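You operate a simulated robot arm through the tools that you are given. There is no shell and no other tool.

You are at the controls of a simulated two-armed robot. One attempt, no reset.

Task
Change the pump from pot to tank, flush the line clear and set the dial to 4.0.
Fine: WATER 1 valve shut, WATER 2 valve left open; flush with the yellow button into the cup until the stream is plain water; shut the CUP valve after.

Only the result counts: the job must be done as asked and must still hold three seconds after the hand-in. Knocking over, shifting, dropping, spilling or breaking anything else fails it.

Robot
Two 6-joint arms with fingered hands on one trunk that stands fixed in place. Base frame: the origin is at the foot of the trunk, x ahead of it, y to its left, z up. Readings come in m, degrees, newtons and seconds.
The left shoulder is at [0.02, 0.157, 0.829], the right one opposite. With the tool pointing down near the work surface each hand reaches from about 0.34 to 0.84 m from the base axis, measured 20 degrees to its own side. Payload 4.1 kg a hand.
Tool frame (each hand has its own): the origin (TCP) lies between the finger pads and is the grasp point; the fingertips stand 0.033 m ahead of it; z points along the fingers, y is the line along which they close. The gripper opens to 0.112 m. The gripper's body begins 0.039 m behind the TCP. The gripper is a hand of 4 fingers: y runs from the thumb to the fingers, the wrist lies at [-0.016, -0.118, -0.2] in the tool frame, and closing takes about 1.5 s.
Orientation is that of the tool frame in the base frame, as a unit quaternion [x, y, z, w]. With the fingers straight down and the wrist toward the robot, the tool's x, y and z point along [0, 1, 0], [1, 0, 0] and [0, 0, -1] of the base frame.

Tools
- The arms move only by the tool play_rows. It takes "left_targets", "right_targets" or both (then of equal length, played together; a hand with none holds still); each is one flat list of numbers, 7 for each row, row after row: the shift along the tool's x, y, z in m, then the turn, a rotation vector about the tool's x, y, z in degrees, then the opening, from 0 (shut) to 1 (fully open). In form: [tx, ty, tz, wx, wy, wz, hand, tx, ty, tz, wx, wy, wz, hand, ...]. A call has 1 to 20 rows; each row is the pose to reach, as a shift and turn from the pose commanded when the call began, along the tool's axes at that moment. Each row takes 0.2 s and may step no farther than 0.05 m and 8.6 degrees from the row before; otherwise, or with a gripper value out of range, the whole call is refused. A pose out of reach is approached as far as the arm can. The call stops where the force on the tool passes 40 N (or 10 N more than at its start, if that is more) or the arm is blocked; 0.2 s more then pass. Each finger travels about 0.072 m/s and halts on what it meets, pressing with about 32 N; the grip force reading is that of the motor and also rises with nothing between the fingers. The clock runs only during rows and for 0.2 s after the last one: add rows that repeat a pose to give the fingers time. It gives the time, the measured TCP pose, the force on the tool (base axes), the opening and the grip force at its end, in the units of the frame above (readings bear some noise), with the torque about the TCP (base axes, N m) and any sound that the robot's microphone picked up.
- Cameras (640 x 400 px; columns grow to the right, rows downward): "scene" is now at [0.0343, 0.0499, 1.4476]; the picture's right is [0.59, -0.81, 0.00], its down [-0.57, -0.42, -0.71] and it looks along [0.57, 0.42, -0.70] (base axes); focal length 326 px, centre (320, 200). "left" rides on the left gripper at [-0.066, -0.089, -0.13] in its tool frame; the picture's right is [-0.79, -0.29, 0.54], its down [0.55, -0.71, 0.44] and it looks along [0.26, 0.64, 0.72] (tool axes); focal length 247 px, centre (320, 200). "right" rides on the right gripper at [0.066, -0.089, -0.13] in its tool frame; the picture's right is [-0.79, 0.29, -0.54], its down [-0.55, -0.71, 0.44] and it looks along [-0.26, 0.64, 0.72] (tool axes); focal length 247 px, centre (320, 200). There is no depth. A picture from a camera that has moved, and an enlarged one, comes with that camera's place and axes in the base frame and with its lens.
- get_image(camera): a new picture of that camera. The clock stands still meanwhile.
- grasp_type(shape, hand): the hand has 4 fingers and takes this shape, open, in about a second: jaw (thumb against the fingers, like two jaws); tri (thumb and two fingers); tip (a fingertip pinch); poke (one finger out to press); point (the index stretched); flat (the hand flat); cup (the hand cupped); fist (a fist). The gripper value then closes the fingers along that shape, each until it touches; the sizes above hold for jaw. It gives what a move gives, with no picture.
- pan_tilt(pan, tilt): turns the head with the scene camera to pan (to the left, within 86 degrees either way) and tilt (down, from -29 to 69), counted from straight ahead of the robot. It gives what a move gives.
- inspect(camera, box): a new picture of the part [left, top, right, bottom] of that camera's present view, enlarged. The clock stands still meanwhile.
- job_done(): hands the job in; it is judged then, once.

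Places have to be worked out from the pictures, the camera data and where the tool is seen. Open the grippers and draw the arms clear of the work before you hand the job in, unless the task says otherwise.

The tools are called after ">>>" by a JSON object that holds its "op" and its "data". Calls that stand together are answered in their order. play_rows: Moves the arms, as the interface text tells. Its arguments: {"type":"object","properties":{"left_targets":{"type":"array"},"right_targets":{"type":"array"}},"required":[]} The other tools are called the same way: grasp_type (shape, hand) gives the hand a shape; pan_tilt (pan, tilt) turns the head that bears the scene camera; get_image (camera) takes a picture; inspect (camera, box) takes an enlarged picture of a part of a camera's view; job_done () hands the job in.

At the start:

```text
clock: 0.0
left_ee_pos: [0.3997, 0.5028, 1.0499]
left_tcp_rot: [0.511, 0.859, -0.001, 0.0]
left_force: [0.4, -0.3, 0.3]
left_moment: [0.0, -0.02, -0.04]
left_grip_width: 0.1113
left_grip_force: 0.1
left_shape: jaw
right_ee_pos: [0.5448, -0.0011, 1.0413]
right_tcp_rot: [0.511, 0.86, 0.0, 0.0]
right_force: [-0.6, 0.3, 0.2]
right_moment: [-0.03, -0.03, 0.02]
right_grip_width: 0.1118
right_grip_force: 0.0
right_shape: jaw
head pan, tilt: [36.1, 44.8]
```

scene: 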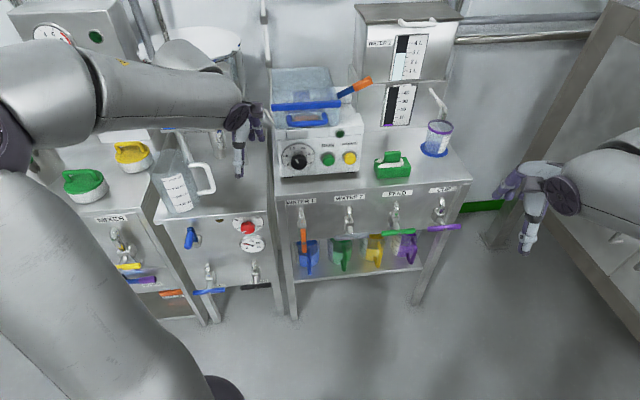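
right: 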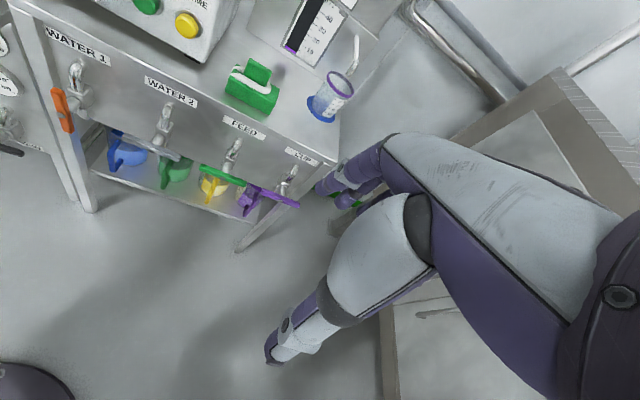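
left: 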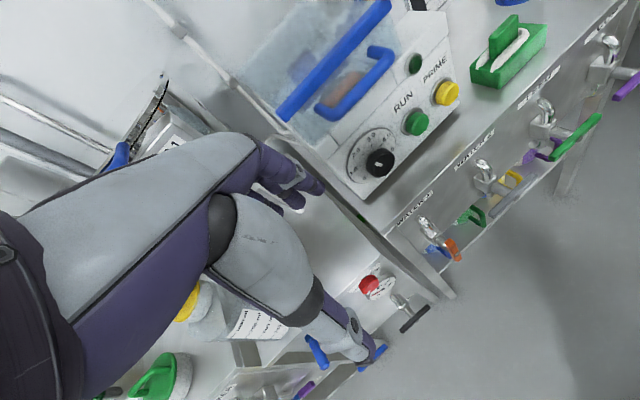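

I start by looking closely at the pump bench, the valves and the labels.

>>> {"op": "inspect", "data": {"camera": "scene", "box": [250, 50, 490, 200]}}

>>> {"op": "inspect", "data": {"camera": "scene", "box": [270, 170, 480, 300]}}

>>> {"op": "inspect", "data": {"camera": "scene", "box": [50, 120, 290, 330]}}

>>> {"op": "inspect", "data": {"camera": "left", "box": [320, 0, 640, 200]}}

>>> {"op": "inspect", "data": {"camera": "right", "box": [0, 0, 370, 230]}}

```text
2.67 times, centred on (370, 125) of scene
camera zoom: at [0.0343, 0.0499, 1.4476], right [0.59, -0.81, 0.0], down [-0.57, -0.42, -0.71], along [0.57, 0.42, -0.7], focal length 870 px, centre (187, 400)
```

zoom: 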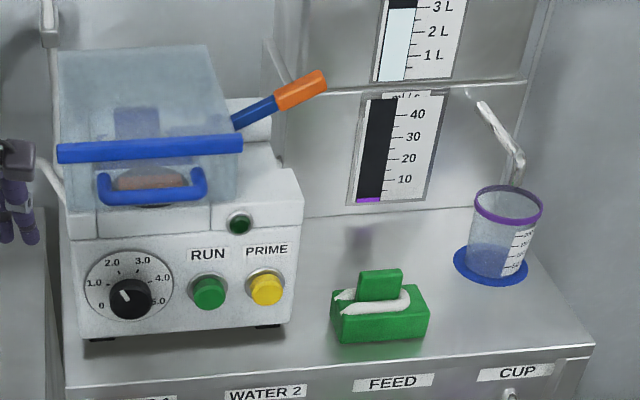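

```text
3.05 times, centred on (375, 235) of scene
camera zoom: at [0.0343, 0.0499, 1.4476], right [0.59, -0.81, 0.0], down [-0.57, -0.42, -0.71], along [0.57, 0.42, -0.7], focal length 994 px, centre (152, 93)
```

zoom: 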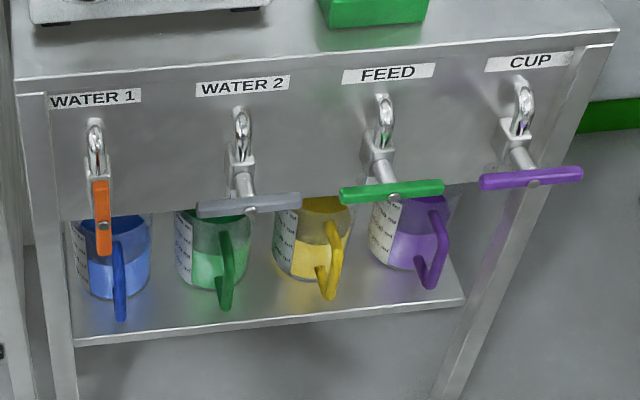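

```text
1.90 times, centred on (170, 225) of scene
camera zoom: at [0.0343, 0.0499, 1.4476], right [0.59, -0.81, 0.0], down [-0.57, -0.42, -0.71], along [0.57, 0.42, -0.7], focal length 621 px, centre (606, 152)
```

zoom: 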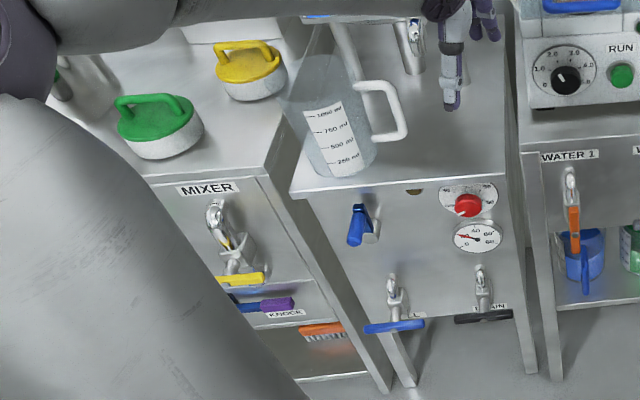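

```text
2.00 times, centred on (480, 100) of left
camera zoom: at [0.3526, 0.4031, 1.1789], right [0.13, -0.83, -0.54], down [-0.89, 0.15, -0.44], along [0.44, 0.53, -0.72], focal length 494 px, centre (0, 400)
```

zoom: 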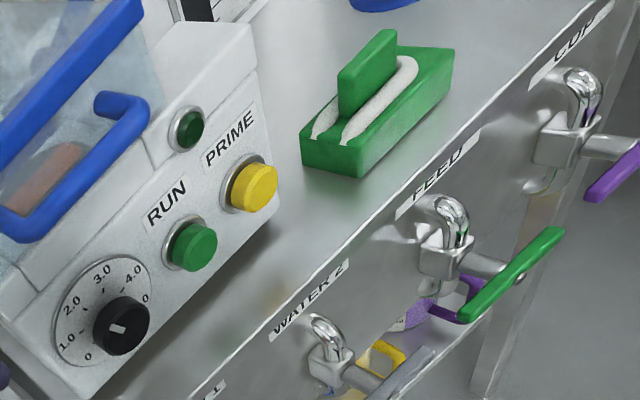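

```text
1.73 times, centred on (185, 115) of right
camera zoom: at [0.4361, 0.0163, 1.17], right [0.63, -0.56, 0.54], down [-0.36, -0.82, -0.44], along [0.69, 0.08, -0.72], focal length 427 px, centre (554, 347)
```

zoom: 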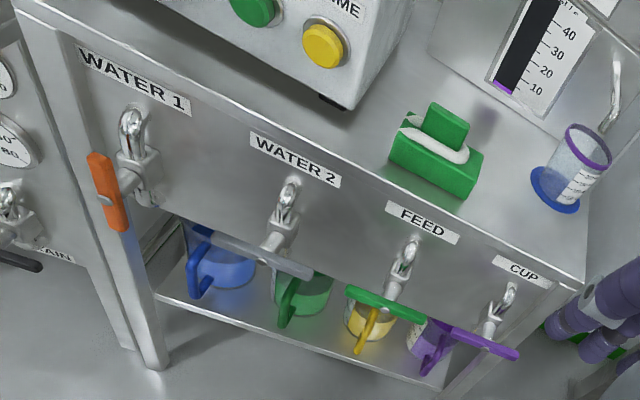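

The overview leaves open what "pot" and "tank" mean; I turn the head to look at the bench back, tank and surroundings.

>>> {"op": "inspect", "data": {"camera": "scene", "box": [340, 0, 480, 90]}}

>>> {"op": "inspect", "data": {"camera": "scene", "box": [0, 0, 280, 130]}}

>>> {"op": "pan_tilt", "data": {"pan": 25, "tilt": 25}}

>>> {"op": "get_image", "data": {"camera": "scene"}}

```text
4.44 times, centred on (410, 45) of scene
camera zoom: at [0.0343, 0.0499, 1.4476], right [0.59, -0.81, 0.0], down [-0.57, -0.42, -0.71], along [0.57, 0.42, -0.7], focal length 1450 px, centre (-80, 889)
```

zoom: 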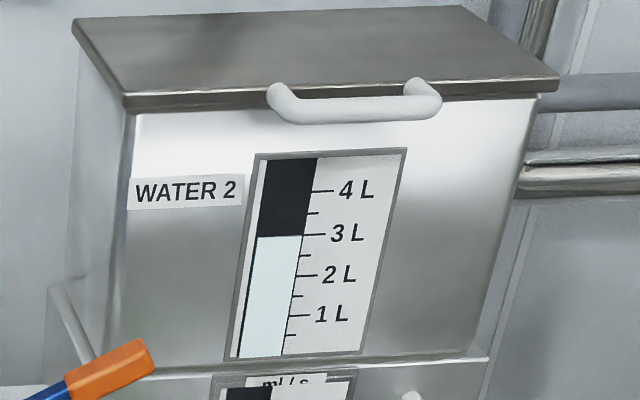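

```text
2.29 times, centred on (140, 65) of scene
camera zoom: at [0.0343, 0.0499, 1.4476], right [0.59, -0.81, 0.0], down [-0.57, -0.42, -0.71], along [0.57, 0.42, -0.7], focal length 746 px, centre (731, 509)
```

zoom: 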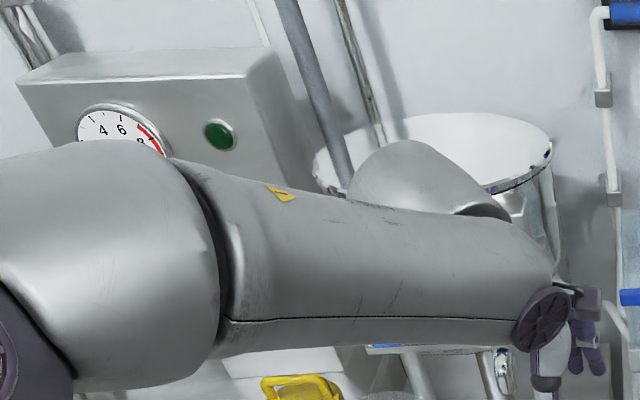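

```text
clock: 0.8
left_ee_pos: [0.3988, 0.5022, 1.0491]
left_tcp_rot: [0.512, 0.859, 0.0, 0.0]
left_force: [-0.1, 0.2, 0.2]
left_moment: [0.0, -0.01, -0.01]
left_grip_width: 0.1118
left_grip_force: 0.0
left_shape: jaw
right_ee_pos: [0.5455, -0.0002, 1.0403]
right_tcp_rot: [0.512, 0.859, -0.001, 0.0]
right_force: [-0.9, 0.8, 0.5]
right_moment: [0.03, 0.02, -0.01]
right_grip_width: 0.1117
right_grip_force: 0.1
right_shape: jaw
head pan, tilt: [25.0, 25.0]
```

```text
taken
```

scene: 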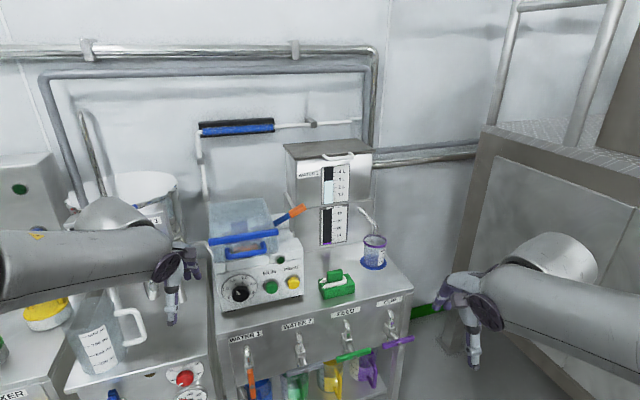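

The white vessel on the left seems to be WATER 1 (the pot), the back box WATER 2 (the tank). I zoom in for labels, gauge and pump detail.

>>> {"op": "inspect", "data": {"camera": "scene", "box": [190, 190, 320, 320]}}

>>> {"op": "inspect", "data": {"camera": "scene", "box": [280, 140, 410, 310]}}

>>> {"op": "inspect", "data": {"camera": "scene", "box": [50, 140, 220, 270]}}

>>> {"op": "inspect", "data": {"camera": "scene", "box": [210, 290, 420, 400]}}

>>> {"op": "inspect", "data": {"camera": "scene", "box": [180, 100, 320, 200]}}

```text
3.08 times, centred on (255, 255) of scene
camera zoom: at [0.052, 0.0408, 1.4778], right [0.42, -0.91, 0.0], down [-0.38, -0.18, -0.91], along [0.82, 0.38, -0.42], focal length 1004 px, centre (520, 31)
```

zoom: 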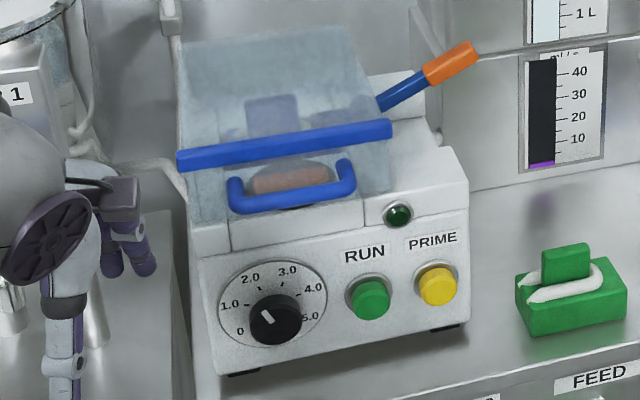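

```text
2.35 times, centred on (345, 225) of scene
camera zoom: at [0.052, 0.0408, 1.4778], right [0.42, -0.91, 0.0], down [-0.38, -0.18, -0.91], along [0.82, 0.38, -0.42], focal length 768 px, centre (261, 141)
```

zoom: 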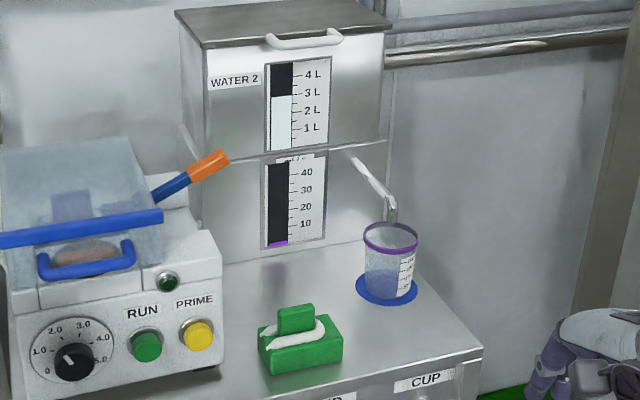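

```text
3.08 times, centred on (135, 205) of scene
camera zoom: at [0.052, 0.0408, 1.4778], right [0.42, -0.91, 0.0], down [-0.38, -0.18, -0.91], along [0.82, 0.38, -0.42], focal length 1004 px, centre (889, 185)
```

zoom: 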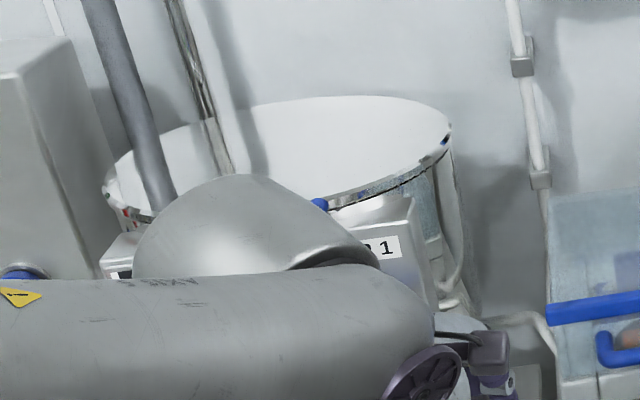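

```text
3.05 times, centred on (315, 345) of scene
camera zoom: at [0.052, 0.0408, 1.4778], right [0.42, -0.91, 0.0], down [-0.38, -0.18, -0.91], along [0.82, 0.38, -0.42], focal length 994 px, centre (335, -242)
```

zoom: 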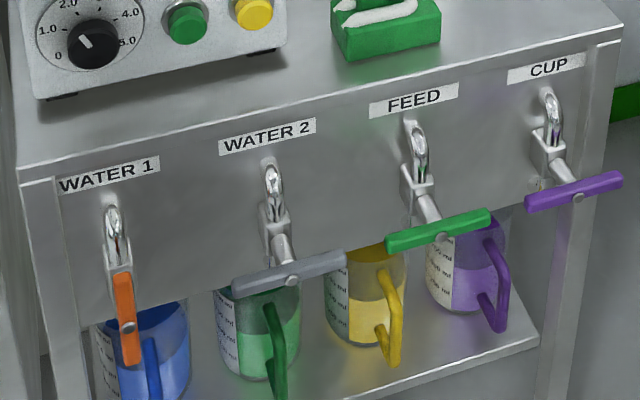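

```text
4.00 times, centred on (250, 150) of scene
camera zoom: at [0.052, 0.0408, 1.4778], right [0.42, -0.91, 0.0], down [-0.38, -0.18, -0.91], along [0.82, 0.38, -0.42], focal length 1305 px, centre (600, 400)
```

zoom: 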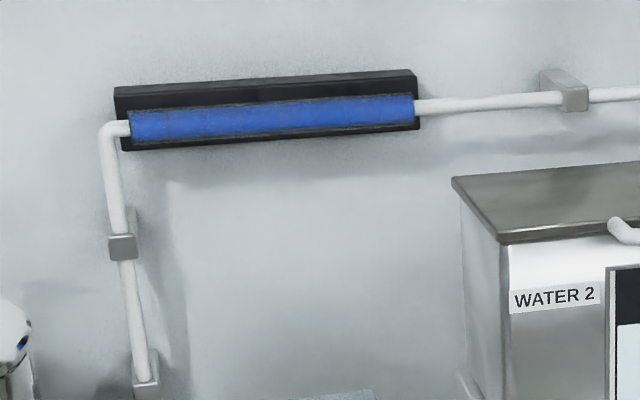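

The pump draws from the WATER 1 pot now (orange handle in line), the other handles lie crosswise. I look closer at the dial, the flow gauge and the cup from both views.

>>> {"op": "inspect", "data": {"camera": "scene", "box": [214, 265, 262, 315]}}

>>> {"op": "inspect", "data": {"camera": "scene", "box": [350, 195, 400, 275]}}

>>> {"op": "inspect", "data": {"camera": "scene", "box": [310, 195, 360, 250]}}

>>> {"op": "inspect", "data": {"camera": "left", "box": [330, 100, 430, 220]}}

>>> {"op": "get_image", "data": {"camera": "left"}}

```text
8.00 times, centred on (238, 290) of scene
camera zoom: at [0.052, 0.0408, 1.4778], right [0.42, -0.91, 0.0], down [-0.38, -0.18, -0.91], along [0.82, 0.38, -0.42], focal length 2610 px, centre (976, -520)
```

zoom: 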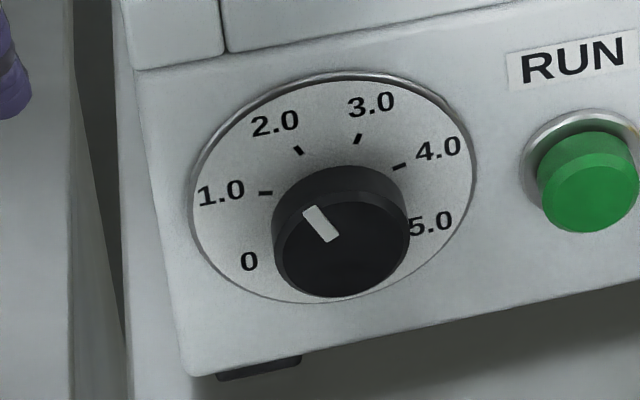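

```text
5.00 times, centred on (375, 235) of scene
camera zoom: at [0.052, 0.0408, 1.4778], right [0.42, -0.91, 0.0], down [-0.38, -0.18, -0.91], along [0.82, 0.38, -0.42], focal length 1631 px, centre (45, 25)
```

zoom: 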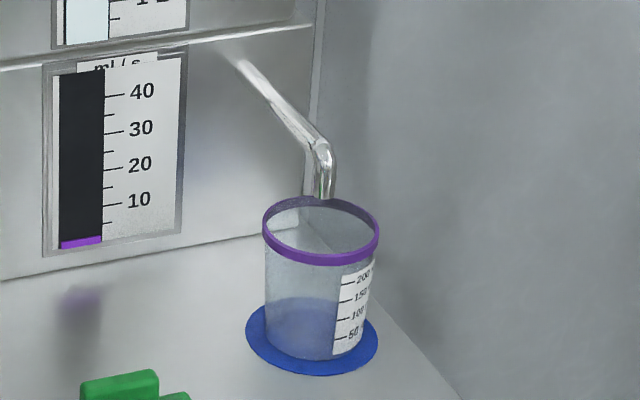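

```text
7.27 times, centred on (335, 222) of scene
camera zoom: at [0.052, 0.0408, 1.4778], right [0.42, -0.91, 0.0], down [-0.38, -0.18, -0.91], along [0.82, 0.38, -0.42], focal length 2373 px, centre (211, 36)
```

zoom: 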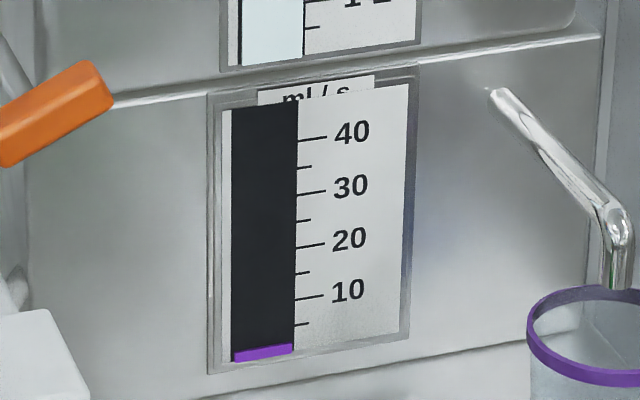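

```text
3.33 times, centred on (380, 160) of left
camera zoom: at [0.3526, 0.4031, 1.179], right [0.13, -0.83, -0.54], down [-0.89, 0.15, -0.44], along [0.44, 0.53, -0.72], focal length 823 px, centre (120, 333)
```

zoom: 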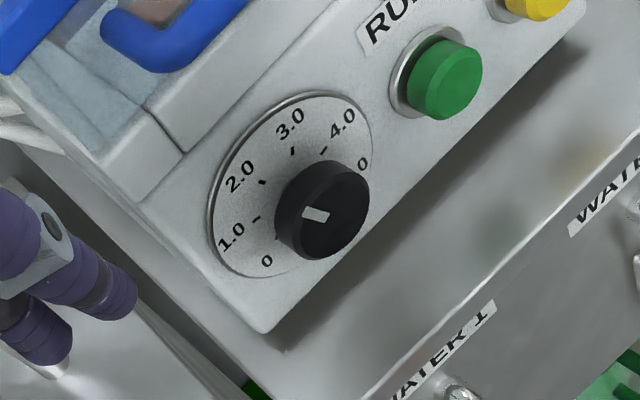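

```text
taken
camera left: at [0.3526, 0.4031, 1.179], right [0.13, -0.83, -0.54], down [-0.89, 0.15, -0.44], along [0.44, 0.53, -0.72], focal length 247 px, centre (320, 200)
```

left: 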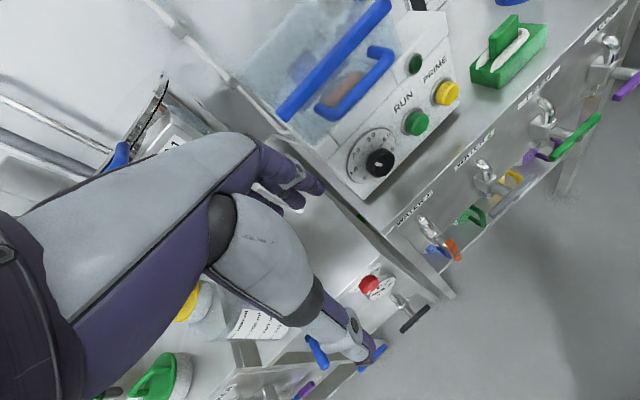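

My readings: the valve bars sit about 7 cm in front of the panel near z≈0.644 (W1 ≈[0.504,0.456], W2 ≈[0.612,0.349], CUP ≈[0.815,0.125]), buttons near z≈0.878, and the dial points to 2.0. I first bring the left hand in front of the bench in free air, yawing it to face the bench normal (~42.6°).

>>> {"op": "pan_tilt", "data": {"pan": 36, "tilt": 42}}

>>> {"op": "play_rows", "data": {"left_targets": [-0.03, -0.016, 0.0, 0, 0, -3, 1, -0.06, -0.032, 0.0, 0, 0, -6, 1, -0.09, -0.048, 0.0, 0, 0, -9, 1, -0.12, -0.064, 0.0, 0, 0, -12, 1, -0.15, -0.08, 0.0, 0, 0, -14.1, 1, -0.1756, -0.095, 0.0, 0, 0, -14.1, 1]}}

>>> {"op": "get_image", "data": {"camera": "scene"}}

>>> {"op": "get_image", "data": {"camera": "left"}}

```text
clock: 1.6
left_ee_pos: [0.4006, 0.5016, 1.0498]
left_tcp_rot: [0.512, 0.859, -0.001, 0.0]
left_force: [0.2, -0.1, 0.6]
left_moment: [0.0, 0.0, 0.02]
left_grip_width: 0.1117
left_grip_force: 0.0
left_shape: jaw
right_ee_pos: [0.5458, 0.0013, 1.0411]
right_tcp_rot: [0.511, 0.86, 0.0, 0.0]
right_force: [0.4, -0.1, 0.3]
right_moment: [0.01, 0.02, 0.01]
right_grip_width: 0.1116
right_grip_force: 0.1
right_shape: jaw
head pan, tilt: [36.0, 42.0]
```

```text
clock: 3.0
left_ee_pos: [0.4006, 0.3032, 1.0497]
left_tcp_rot: [0.402, 0.916, 0.0, 0.0]
left_force: [-0.3, 0.2, -0.1]
left_moment: [-0.01, -0.04, 0.02]
left_grip_width: 0.1121
left_grip_force: 0.1
left_shape: jaw
right_ee_pos: [0.5454, 0.0003, 1.0403]
right_tcp_rot: [0.511, 0.859, 0.0, 0.0]
right_force: [-0.4, -0.1, -0.2]
right_moment: [0.0, 0.03, -0.02]
right_grip_width: 0.1117
right_grip_force: 0.1
right_shape: jaw
head pan, tilt: [36.0, 42.0]
```

```text
taken
```

scene: 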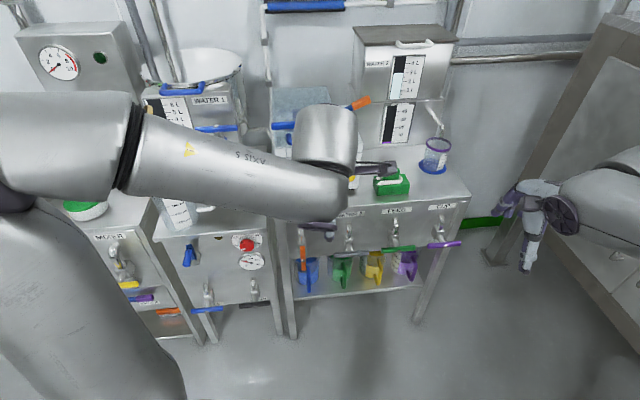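

```text
taken
camera left: at [0.3797, 0.1946, 1.1774], right [0.33, -0.78, -0.54], down [-0.9, -0.07, -0.44], along [0.3, 0.62, -0.72], focal length 247 px, centre (320, 200)
```

left: 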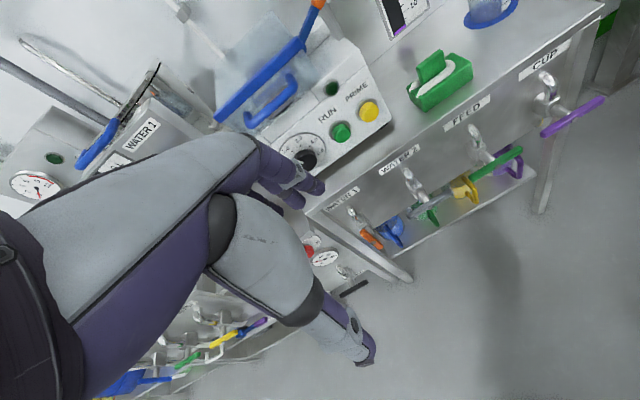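

Clear view: the WATER 1 tank label confirms it as the pot. Now I pitch the left hand up to point horizontally into the bench while lowering it, staying ~9 cm short of the valve bars.

>>> {"op": "play_rows", "data": {"left_targets": [0, 0.009, 0.0227, -8.2, 0, 0, 1, 0, 0.018, 0.0454, -16.4, 0, 0, 1, 0, 0.027, 0.0681, -24.6, 0, 0, 1, 0, 0.036, 0.0908, -32.8, 0, 0, 1, 0, 0.045, 0.1135, -41, 0, 0, 1, 0, 0.054, 0.1362, -49.2, 0, 0, 1, 0, 0.063, 0.1589, -57.4, 0, 0, 1, 0, 0.072, 0.1816, -65.6, 0, 0, 1, 0, 0.081, 0.2043, -73.8, 0, 0, 1, 0, 0.09, 0.227, -82, 0, 0, 1, 0, 0.1, 0.25, -90, 0, 0, 1]}}

>>> {"op": "get_image", "data": {"camera": "scene"}}

>>> {"op": "get_image", "data": {"camera": "left"}}

```text
clock: 5.5
left_ee_pos: [0.6858, 0.3843, 0.8615]
left_tcp_rot: [0.241, 0.691, 0.627, 0.268]
left_force: [-9.6, -5.6, 9.6]
left_moment: [0.59, -0.75, 0.19]
left_grip_width: 0.1075
left_grip_force: 0.0
left_shape: jaw
left hand out of reach, approached as far as the arm can: row 2, 3, 4, 5, 6, 7, 8, 9, 10, 11
right_ee_pos: [0.5439, 0.0005, 1.0403]
right_tcp_rot: [0.511, 0.86, 0.001, 0.0]
right_force: [0.3, -0.4, 0.2]
right_moment: [0.03, -0.01, 0.04]
right_grip_width: 0.1119
right_grip_force: 0.1
right_shape: jaw
head pan, tilt: [36.0, 42.0]
stopped in row 11 (left hand): the force on the tool passed its limit at 42 N (the readings are from after the stop); the commanded pose is now the measured one
```

```text
taken
```

scene: 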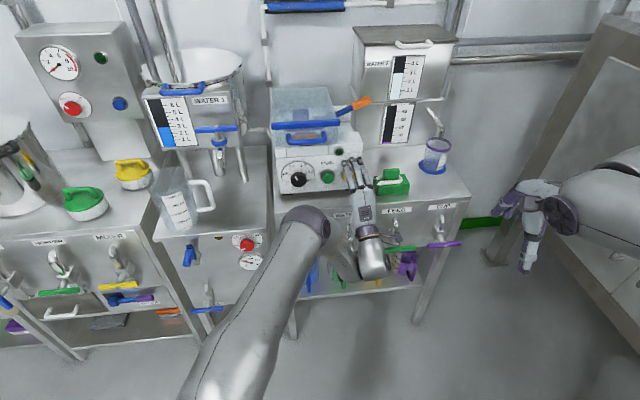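

```text
taken
camera left: at [0.6479, 0.238, 0.7858], right [0.95, -0.16, -0.27], down [-0.11, 0.62, -0.78], along [0.29, 0.77, 0.57], focal length 247 px, centre (320, 200)
```

left: 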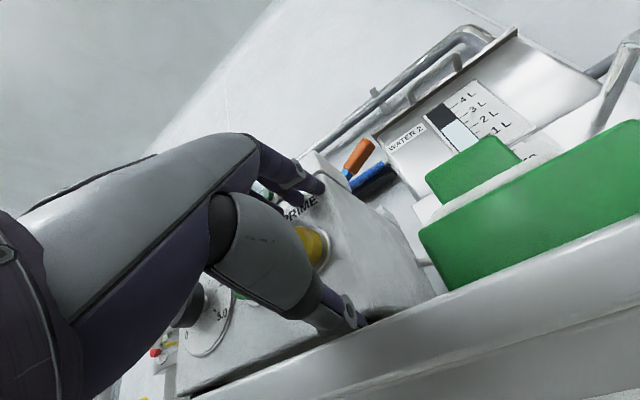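

The pose chosen was too close to the trunk, so the arm slid forward and touched the pump near PRIME with ~40 N. I back straight off along the fingers in small steps and then check whether anything shifted.

>>> {"op": "play_rows", "data": {"left_targets": [0, 0, -0.01, 0, 0, 0, 1, 0, 0, -0.02, 0, 0, 0, 1, 0, 0, -0.03, 0, 0, 0, 1, 0, 0, -0.04, 0, 0, 0, 1]}}

>>> {"op": "get_image", "data": {"camera": "left"}}

>>> {"op": "inspect", "data": {"camera": "scene", "box": [250, 60, 490, 230]}}

```text
clock: 6.5
left_ee_pos: [0.6948, 0.3712, 0.8625]
left_tcp_rot: [0.243, 0.694, 0.623, 0.265]
left_force: [0.2, 2.4, 6.2]
left_moment: [0.26, -0.09, 0.03]
left_grip_width: 0.1072
left_grip_force: 0.1
left_shape: jaw
left hand out of reach, approached as far as the arm can: row 1, 2, 3, 4
right_ee_pos: [0.5434, 0.0006, 1.04]
right_tcp_rot: [0.511, 0.86, -0.001, 0.0]
right_force: [0.2, -0.3, -0.3]
right_moment: [-0.01, 0.0, -0.03]
right_grip_width: 0.112
right_grip_force: 0.1
right_shape: jaw
head pan, tilt: [36.0, 42.0]
```

```text
taken
camera left: at [0.6562, 0.2223, 0.7871], right [0.95, -0.16, -0.28], down [-0.12, 0.62, -0.78], along [0.3, 0.77, 0.56], focal length 247 px, centre (320, 200)
```

left: 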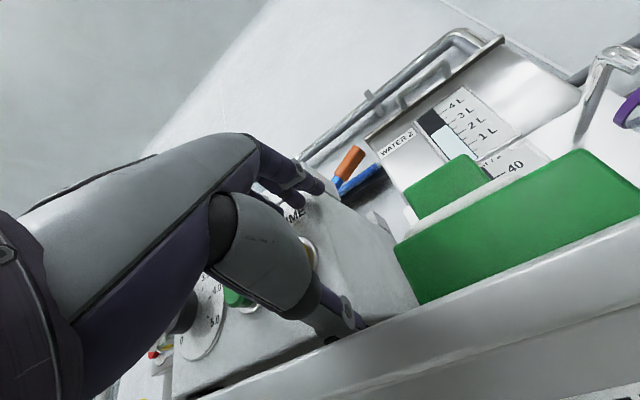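

```text
2.35 times, centred on (370, 145) of scene
camera zoom: at [0.0359, 0.0509, 1.4516], right [0.59, -0.81, 0.0], down [-0.54, -0.39, -0.74], along [0.6, 0.44, -0.67], focal length 768 px, centre (202, 329)
```

zoom: 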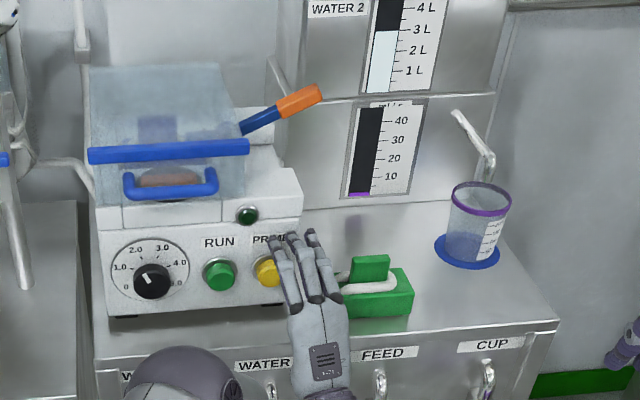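

The hand freed itself from the pump but this fully horizontal pose is at the arm's limit, so it didn't back off as asked. I raise and tip the fingers down gradually to return to a comfortable pose.

>>> {"op": "play_rows", "data": {"left_targets": [0, 0.012, -0.008, 6, 0, 0, 1, 0, 0.024, -0.016, 12, 0, 0, 1, 0, 0.036, -0.024, 18, 0, 0, 1]}}

>>> {"op": "get_image", "data": {"camera": "left"}}

>>> {"op": "get_image", "data": {"camera": "scene"}}

```text
clock: 7.3
left_ee_pos: [0.6798, 0.3557, 0.8979]
left_tcp_rot: [0.282, 0.783, 0.507, 0.224]
left_force: [-0.1, -0.1, -0.4]
left_moment: [0.0, -0.03, 0.0]
left_grip_width: 0.1118
left_grip_force: 0.1
left_shape: jaw
right_ee_pos: [0.545, -0.0002, 1.0393]
right_tcp_rot: [0.511, 0.86, 0.0, -0.001]
right_force: [1.1, 0.1, -0.5]
right_moment: [0.0, 0.0, 0.03]
right_grip_width: 0.1117
right_grip_force: 0.1
right_shape: jaw
head pan, tilt: [36.0, 42.0]
```

```text
taken
camera left: at [0.6267, 0.1967, 0.8685], right [0.87, -0.26, -0.42], down [-0.29, 0.43, -0.86], along [0.41, 0.86, 0.3], focal length 247 px, centre (320, 200)
```

left: 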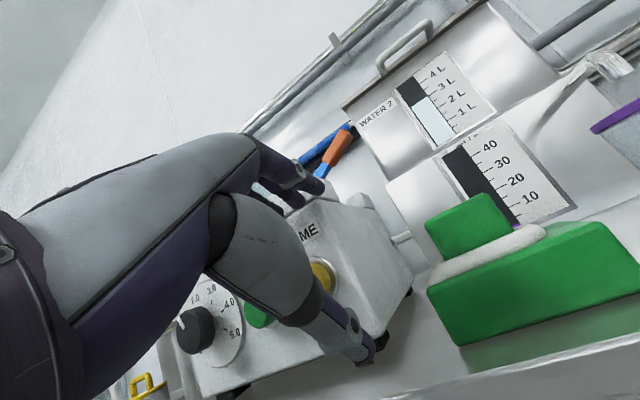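

```text
taken
```

scene: 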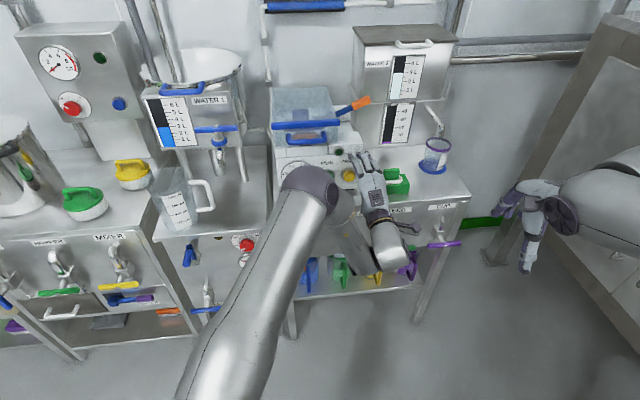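

Free of contact again and within reach at ~23° below horizontal. I now draw back from the pump, level the hand and tip it to about 45° down, then check for any shift of the pump.

>>> {"op": "play_rows", "data": {"left_targets": [0, 0.005, -0.03, 3, 0, 0, 1, 0.01, 0.01, -0.06, 7, -1, 1.5, 1, 0.04, 0.011, -0.085, 12, -2, 3, 1, 0.07, 0.011, -0.105, 17, -3, 4, 1, 0.1054, 0.0111, -0.126, 22.3, -3.5, 5.2, 1]}}

>>> {"op": "get_image", "data": {"camera": "left"}}

>>> {"op": "pan_tilt", "data": {"pan": 36.1, "tilt": 44.8}}

>>> {"op": "get_image", "data": {"camera": "scene"}}

>>> {"op": "inspect", "data": {"camera": "scene", "box": [250, 50, 490, 200]}}

```text
clock: 8.6
left_ee_pos: [0.523, 0.3459, 0.9501]
left_tcp_rot: [0.37, 0.845, 0.348, 0.166]
left_force: [0.6, 0.9, -0.2]
left_moment: [0.01, 0.0, 0.02]
left_grip_width: 0.1117
left_grip_force: 0.1
left_shape: jaw
right_ee_pos: [0.5453, -0.0004, 1.0395]
right_tcp_rot: [0.511, 0.859, -0.001, -0.001]
right_force: [0.2, -0.3, -0.7]
right_moment: [0.02, 0.03, 0.0]
right_grip_width: 0.1118
right_grip_force: 0.0
right_shape: jaw
head pan, tilt: [36.0, 42.0]
```

```text
taken
camera left: at [0.4515, 0.1941, 0.9779], right [0.68, -0.48, -0.56], down [-0.5, 0.27, -0.82], along [0.54, 0.84, -0.06], focal length 247 px, centre (320, 200)
```

left: 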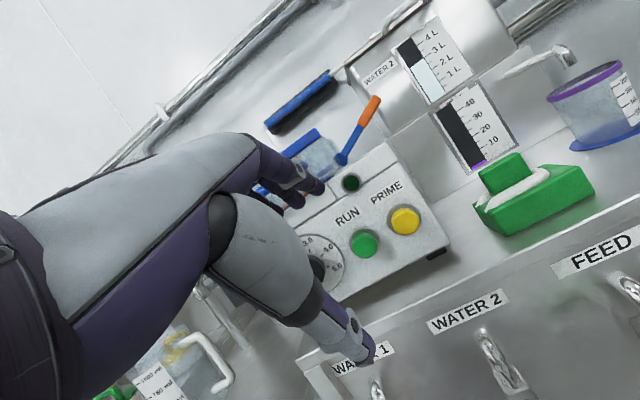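

```text
clock: 9.2
left_ee_pos: [0.523, 0.3459, 0.9498]
left_tcp_rot: [0.369, 0.845, 0.348, 0.166]
left_force: [0.1, 0.4, -0.6]
left_moment: [0.01, 0.0, 0.0]
left_grip_width: 0.1118
left_grip_force: 0.1
left_shape: jaw
right_ee_pos: [0.5453, -0.0001, 1.0402]
right_tcp_rot: [0.511, 0.859, 0.0, -0.001]
right_force: [0.3, -0.4, 0.7]
right_moment: [0.0, 0.02, 0.0]
right_grip_width: 0.1116
right_grip_force: 0.0
right_shape: jaw
head pan, tilt: [36.1, 44.8]
```

```text
taken
```

scene: 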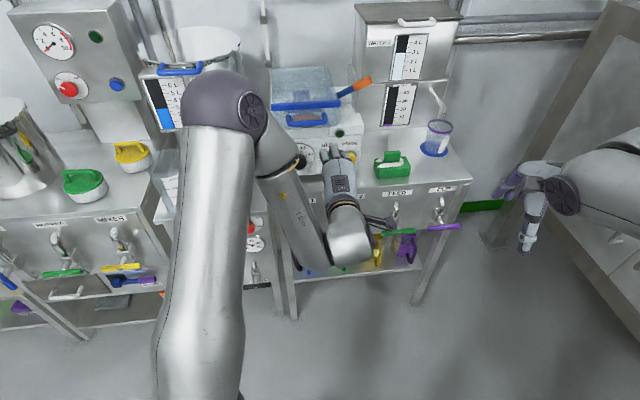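

```text
2.67 times, centred on (370, 125) of scene
camera zoom: at [0.0343, 0.0498, 1.4476], right [0.59, -0.81, 0.0], down [-0.57, -0.42, -0.71], along [0.57, 0.42, -0.7], focal length 870 px, centre (187, 400)
```

zoom: 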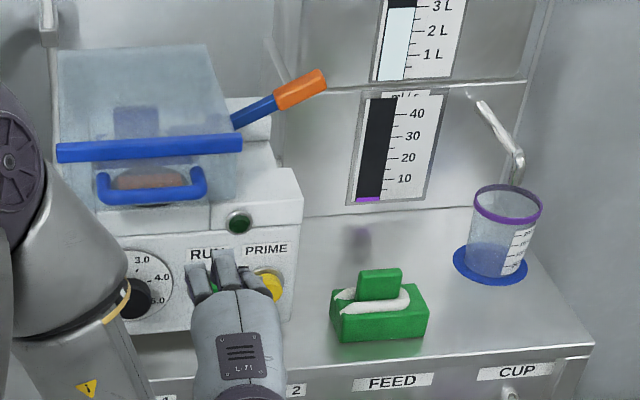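

Nothing shifted: pump, block and cup sit exactly as in the first picture. I now shape the left hand to "poke" and look at where the finger stands.

>>> {"op": "grasp_type", "data": {"hand": "left", "shape": "poke"}}

>>> {"op": "get_image", "data": {"camera": "left"}}

>>> {"op": "inspect", "data": {"camera": "scene", "box": [280, 120, 400, 280]}}

```text
clock: 10.1
left_ee_pos: [0.5239, 0.3457, 0.9502]
left_tcp_rot: [0.37, 0.845, 0.349, 0.166]
left_force: [0.5, 0.3, -0.4]
left_moment: [0.01, 0.01, 0.02]
left_grip_width: 0.0
left_grip_force: 0.1
left_shape: poke
right_ee_pos: [0.5452, 0.0002, 1.0401]
right_tcp_rot: [0.511, 0.86, -0.001, 0.0]
right_force: [-0.4, 0.0, 0.8]
right_moment: [0.01, 0.01, -0.02]
right_grip_width: 0.1119
right_grip_force: 0.1
right_shape: jaw
head pan, tilt: [36.1, 44.8]
```

```text
taken
camera left: at [0.452, 0.1942, 0.9776], right [0.68, -0.47, -0.56], down [-0.5, 0.27, -0.82], along [0.54, 0.84, -0.05], focal length 247 px, centre (320, 200)
```

left: 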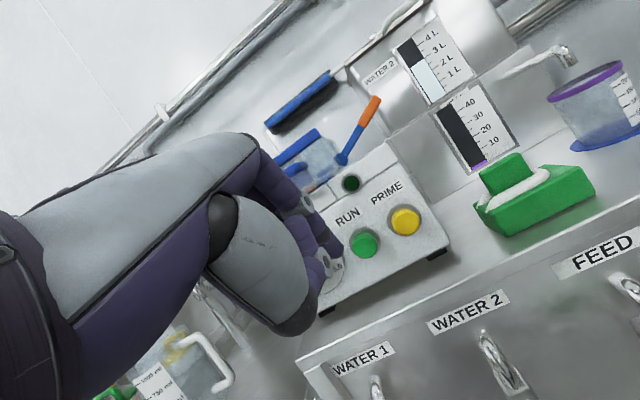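

```text
2.50 times, centred on (340, 200) of scene
camera zoom: at [0.0343, 0.0498, 1.4476], right [0.59, -0.81, 0.0], down [-0.57, -0.42, -0.71], along [0.57, 0.42, -0.7], focal length 816 px, centre (270, 200)
```

zoom: 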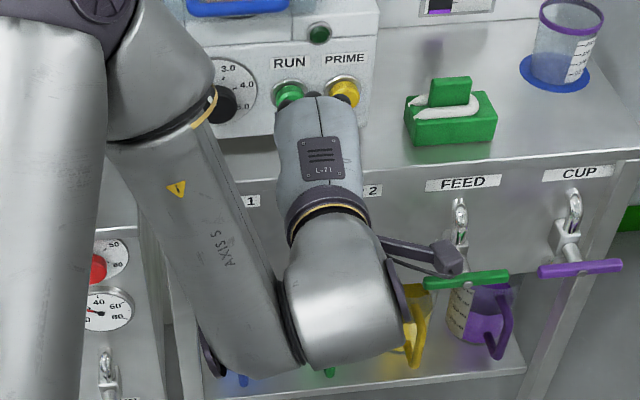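

The poke finger seems to end near the nominal fingertip point. I zoom in to see its exact line.

>>> {"op": "inspect", "data": {"camera": "left", "box": [240, 130, 440, 340]}}

```text
1.90 times, centred on (340, 235) of left
camera zoom: at [0.452, 0.1942, 0.9776], right [0.68, -0.47, -0.56], down [-0.5, 0.27, -0.82], along [0.54, 0.84, -0.05], focal length 470 px, centre (282, 133)
```

zoom: 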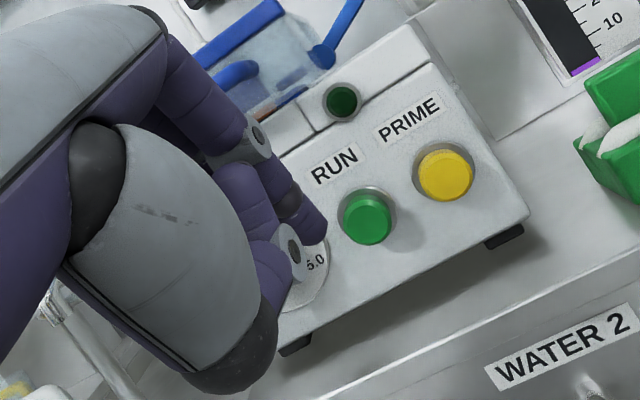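

The poke tip lies about at the nominal fingertip (3.3 cm ahead of the TCP). I now shift the hand left and down toward a spot in front of WATER 1, in short calls to watch the reach limit.

>>> {"op": "play_rows", "data": {"left_targets": [0.0214, -0.0175, 0.0171, 0, 0, 0, 0, 0.0428, -0.0351, 0.0342, 0, 0, 0, 0, 0.0642, -0.0526, 0.0513, 0, 0, 0, 0]}}

```text
clock: 10.9
left_ee_pos: [0.4895, 0.3955, 0.8729]
left_tcp_rot: [0.37, 0.845, 0.348, 0.168]
left_force: [1.1, -0.1, 0.0]
left_moment: [0.0, 0.02, -0.01]
left_grip_width: 0.0001
left_grip_force: 0.0
left_shape: poke
left hand out of reach, approached as far as the arm can: row 2, 3
right_ee_pos: [0.5452, -0.0007, 1.0399]
right_tcp_rot: [0.511, 0.86, 0.0, 0.0]
right_force: [-0.5, -1.0, 0.4]
right_moment: [0.04, 0.03, 0.01]
right_grip_width: 0.1117
right_grip_force: 0.1
right_shape: jaw
head pan, tilt: [36.1, 44.8]
```

That was just at the near-reach limit (9 mm off). I steepen the fingers to ~20° off vertical, which moves the wrist outward, while going down-left in front of WATER 1.

>>> {"op": "play_rows", "data": {"left_targets": [0.015, -0.01, 0.005, 8.3, 0.4, 0, 0, 0.03, -0.03, 0.025, 16.6, 0.8, 0, 0, 0.045, -0.05, 0.045, 25, 1.3, 0, 0, 0.06, -0.075, 0.065, 25, 1.3, 0, 0, 0.0774, -0.0994, 0.0862, 25, 1.3, 0, 0]}}

>>> {"op": "get_image", "data": {"camera": "left"}}

>>> {"op": "get_image", "data": {"camera": "scene"}}

>>> {"op": "get_image", "data": {"camera": "right"}}

```text
clock: 12.1
left_ee_pos: [0.4512, 0.4269, 0.7492]
left_tcp_rot: [0.387, 0.906, 0.162, 0.066]
left_force: [0.3, 0.5, -0.1]
left_moment: [-0.02, -0.04, 0.03]
left_grip_width: 0.0
left_grip_force: 0.0
left_shape: poke
left hand out of reach, approached as far as the arm can: row 1, 4, 5
right_ee_pos: [0.5454, -0.0, 1.0397]
right_tcp_rot: [0.511, 0.859, 0.0, 0.001]
right_force: [-0.4, 0.2, -0.3]
right_moment: [0.03, -0.01, -0.01]
right_grip_width: 0.1118
right_grip_force: 0.0
right_shape: jaw
head pan, tilt: [36.1, 44.8]
```

```text
taken
camera left: at [0.4048, 0.2915, 0.8397], right [0.49, -0.63, -0.61], down [-0.76, 0.04, -0.65], along [0.43, 0.78, -0.46], focal length 247 px, centre (320, 200)
```

left: 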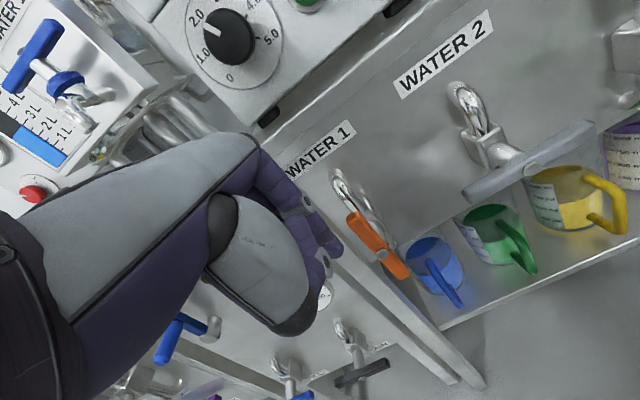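

```text
taken
```

scene: 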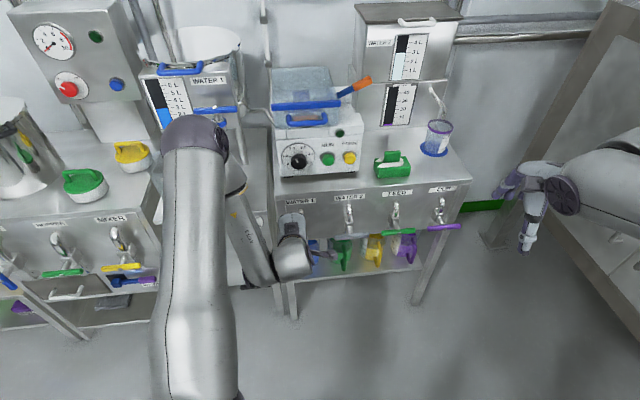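

```text
taken
camera right: at [0.4361, 0.0162, 1.1696], right [0.63, -0.56, 0.54], down [-0.36, -0.82, -0.43], along [0.69, 0.08, -0.72], focal length 247 px, centre (320, 200)
```

right: 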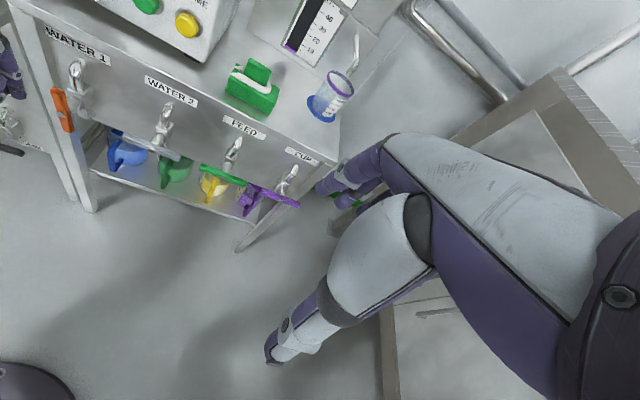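

Good close view of the valves now. I zoom in on WATER 1 to fix its geometry.

>>> {"op": "inspect", "data": {"camera": "left", "box": [270, 120, 450, 300]}}

>>> {"op": "inspect", "data": {"camera": "left", "box": [420, 60, 640, 240]}}

>>> {"op": "inspect", "data": {"camera": "right", "box": [0, 20, 150, 180]}}

```text
2.22 times, centred on (360, 210) of left
camera zoom: at [0.4048, 0.2915, 0.8397], right [0.49, -0.63, -0.61], down [-0.76, 0.04, -0.65], along [0.43, 0.78, -0.46], focal length 549 px, centre (231, 178)
```

zoom: 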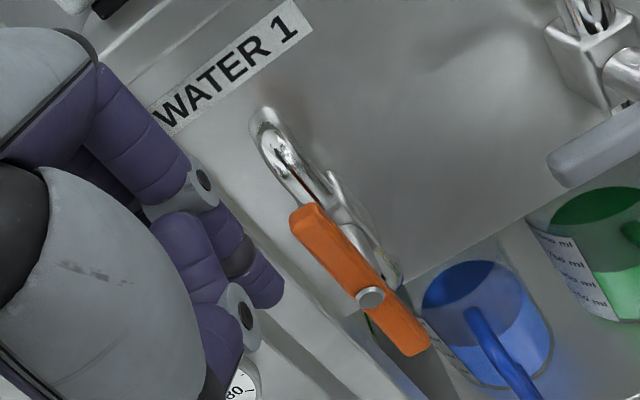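

```text
2.22 times, centred on (530, 150) of left
camera zoom: at [0.4048, 0.2915, 0.8397], right [0.49, -0.63, -0.61], down [-0.76, 0.04, -0.65], along [0.43, 0.78, -0.46], focal length 549 px, centre (-147, 311)
```

zoom: 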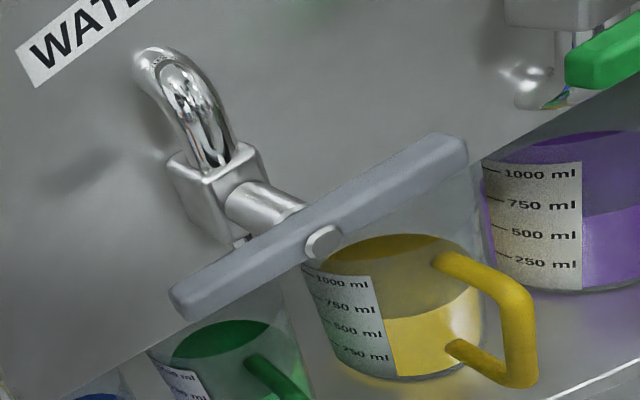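

```text
2.50 times, centred on (75, 100) of right
camera zoom: at [0.4361, 0.0162, 1.1696], right [0.63, -0.56, 0.54], down [-0.36, -0.82, -0.43], along [0.69, 0.08, -0.72], focal length 617 px, centre (932, 450)
```

zoom: 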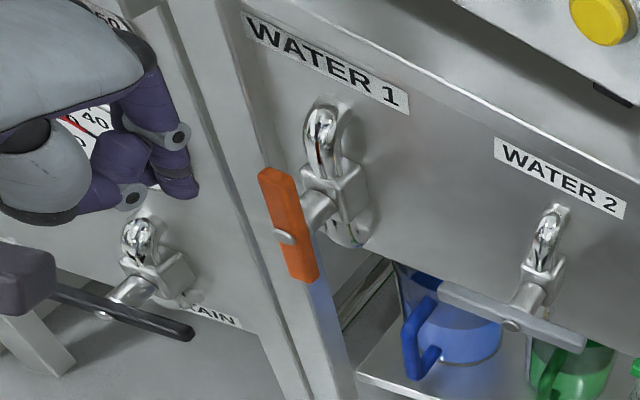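

W1's bar pivots at about u=0.006 along the bench, z≈0.644, spanning z 0.589–0.699 and n≈0.69 deep; the fingertip is now at n≈0.63. I place the finger to the left of the bar's top end, about 2 cm clear of it.

>>> {"op": "play_rows", "data": {"left_targets": [0.0248, 0.0275, 0.0081, 0, 0, 0, 0, 0.024, 0.0587, 0.0217, 0, 0, 0, 0, 0.024, 0.0478, 0.0514, 0, 0, 0, 0, 0.024, 0.037, 0.081, 0, 0, 0, 0]}}

>>> {"op": "get_image", "data": {"camera": "left"}}

>>> {"op": "inspect", "data": {"camera": "right", "box": [0, 20, 150, 180]}}

>>> {"op": "get_image", "data": {"camera": "scene"}}

```text
clock: 13.1
left_ee_pos: [0.5052, 0.4606, 0.6972]
left_tcp_rot: [0.382, 0.907, 0.163, 0.061]
left_force: [4.2, 4.8, 5.1]
left_moment: [0.01, -0.06, 0.06]
left_grip_width: 0.0
left_grip_force: 0.1
left_shape: poke
left hand out of reach, approached as far as the arm can: row 1, 2, 3, 4
right_ee_pos: [0.5448, -0.0003, 1.0404]
right_tcp_rot: [0.512, 0.859, 0.0, 0.0]
right_force: [-0.1, 0.3, 0.5]
right_moment: [-0.01, 0.01, 0.03]
right_grip_width: 0.1117
right_grip_force: 0.0
right_shape: jaw
head pan, tilt: [36.1, 44.8]
```

```text
taken
camera left: at [0.4607, 0.3247, 0.7869], right [0.49, -0.62, -0.61], down [-0.76, 0.04, -0.65], along [0.42, 0.78, -0.45], focal length 247 px, centre (320, 200)
```

left: 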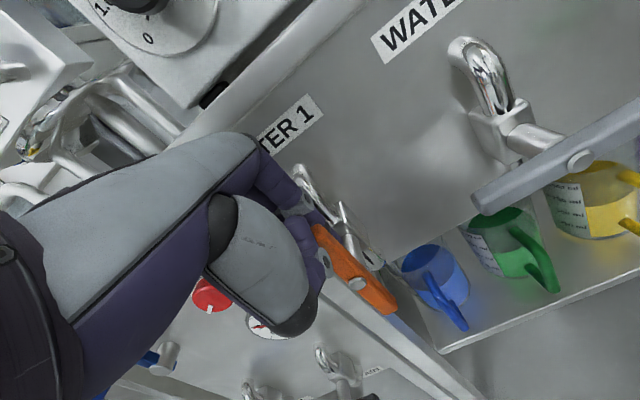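

```text
2.50 times, centred on (75, 100) of right
camera zoom: at [0.4362, 0.0161, 1.1696], right [0.63, -0.56, 0.54], down [-0.36, -0.82, -0.43], along [0.69, 0.08, -0.72], focal length 617 px, centre (932, 450)
```

zoom: 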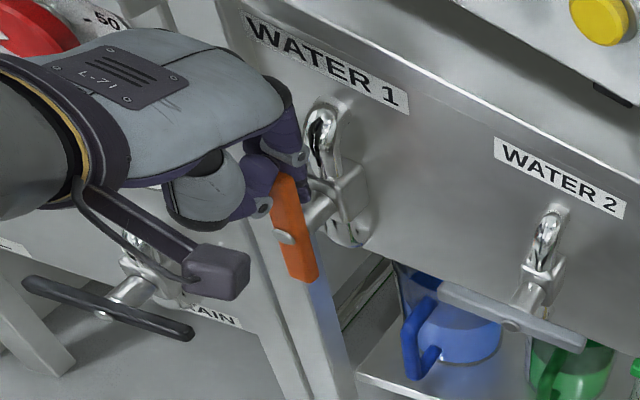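

```text
taken
```

scene: 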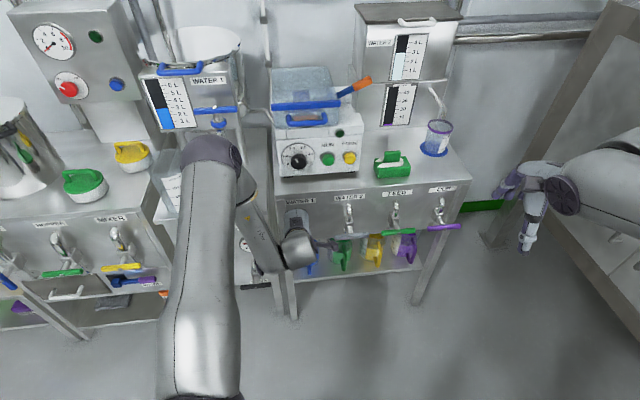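

The arm stopped short sideways: the fingertip sits right at the top of the orange bar instead of 4 cm left of it. I withdraw it along its own axis before trying anything else.

>>> {"op": "play_rows", "data": {"left_targets": [0, 0, -0.02, 0, 0, 0, 0, 0, 0, -0.04, 0, 0, 0, 0, 0, 0, -0.06, 0, 0, 0, 0]}}

>>> {"op": "inspect", "data": {"camera": "right", "box": [0, 20, 150, 180]}}

>>> {"op": "get_image", "data": {"camera": "left"}}

```text
clock: 13.9
left_ee_pos: [0.4901, 0.4459, 0.7526]
left_tcp_rot: [0.394, 0.902, 0.16, 0.073]
left_force: [0.8, -0.9, 0.1]
left_moment: [0.0, 0.01, 0.0]
left_grip_width: 0.0004
left_grip_force: 0.0
left_shape: poke
left hand out of reach, approached as far as the arm can: row 1
right_ee_pos: [0.5454, 0.0001, 1.0405]
right_tcp_rot: [0.511, 0.86, 0.0, -0.001]
right_force: [0.4, -0.8, 0.2]
right_moment: [-0.02, -0.02, 0.01]
right_grip_width: 0.1118
right_grip_force: 0.0
right_shape: jaw
head pan, tilt: [36.1, 44.8]
```

```text
2.50 times, centred on (75, 100) of right
camera zoom: at [0.4364, 0.0163, 1.1694], right [0.63, -0.56, 0.54], down [-0.36, -0.82, -0.43], along [0.69, 0.08, -0.72], focal length 617 px, centre (932, 450)
```

zoom: 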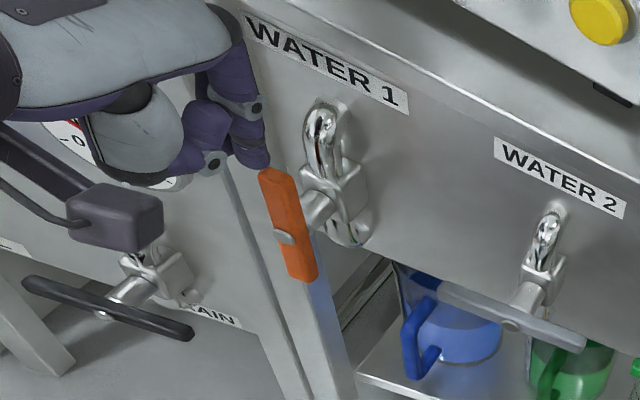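

```text
taken
camera left: at [0.4403, 0.3106, 0.8437], right [0.48, -0.64, -0.6], down [-0.75, 0.05, -0.66], along [0.45, 0.77, -0.46], focal length 247 px, centre (320, 200)
```

left: 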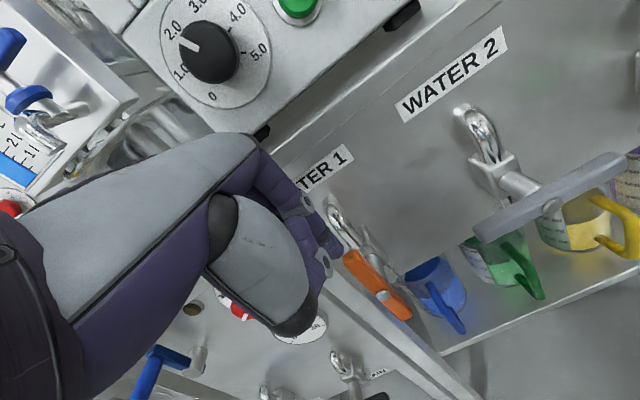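

The finger is free and the bar hasn't moved. I test whether turning the hand's yaw inward lets the arm reach further left here, at a safe height.

>>> {"op": "play_rows", "data": {"left_targets": [0, 0, -0.01, 0, 0, 7.5, 0, 0.013, 0, -0.01, 0, 0, 15, 0, 0.026, 0, -0.01, 0, 0, 15, 0, 0.038, 0, -0.01, 0, 0, 15, 0]}}

```text
clock: 14.9
left_ee_pos: [0.5114, 0.4204, 0.7892]
left_tcp_rot: [0.492, 0.854, 0.167, 0.028]
left_force: [-0.5, 0.1, -0.4]
left_moment: [0.0, -0.01, -0.02]
left_grip_width: 0.0002
left_grip_force: 0.0
left_shape: poke
left hand out of reach, approached as far as the arm can: row 1, 2, 3, 4
right_ee_pos: [0.5449, -0.0001, 1.0397]
right_tcp_rot: [0.512, 0.859, 0.0, -0.001]
right_force: [0.1, -0.6, 0.7]
right_moment: [0.01, 0.01, -0.02]
right_grip_width: 0.1118
right_grip_force: 0.0
right_shape: jaw
head pan, tilt: [36.1, 44.8]
```

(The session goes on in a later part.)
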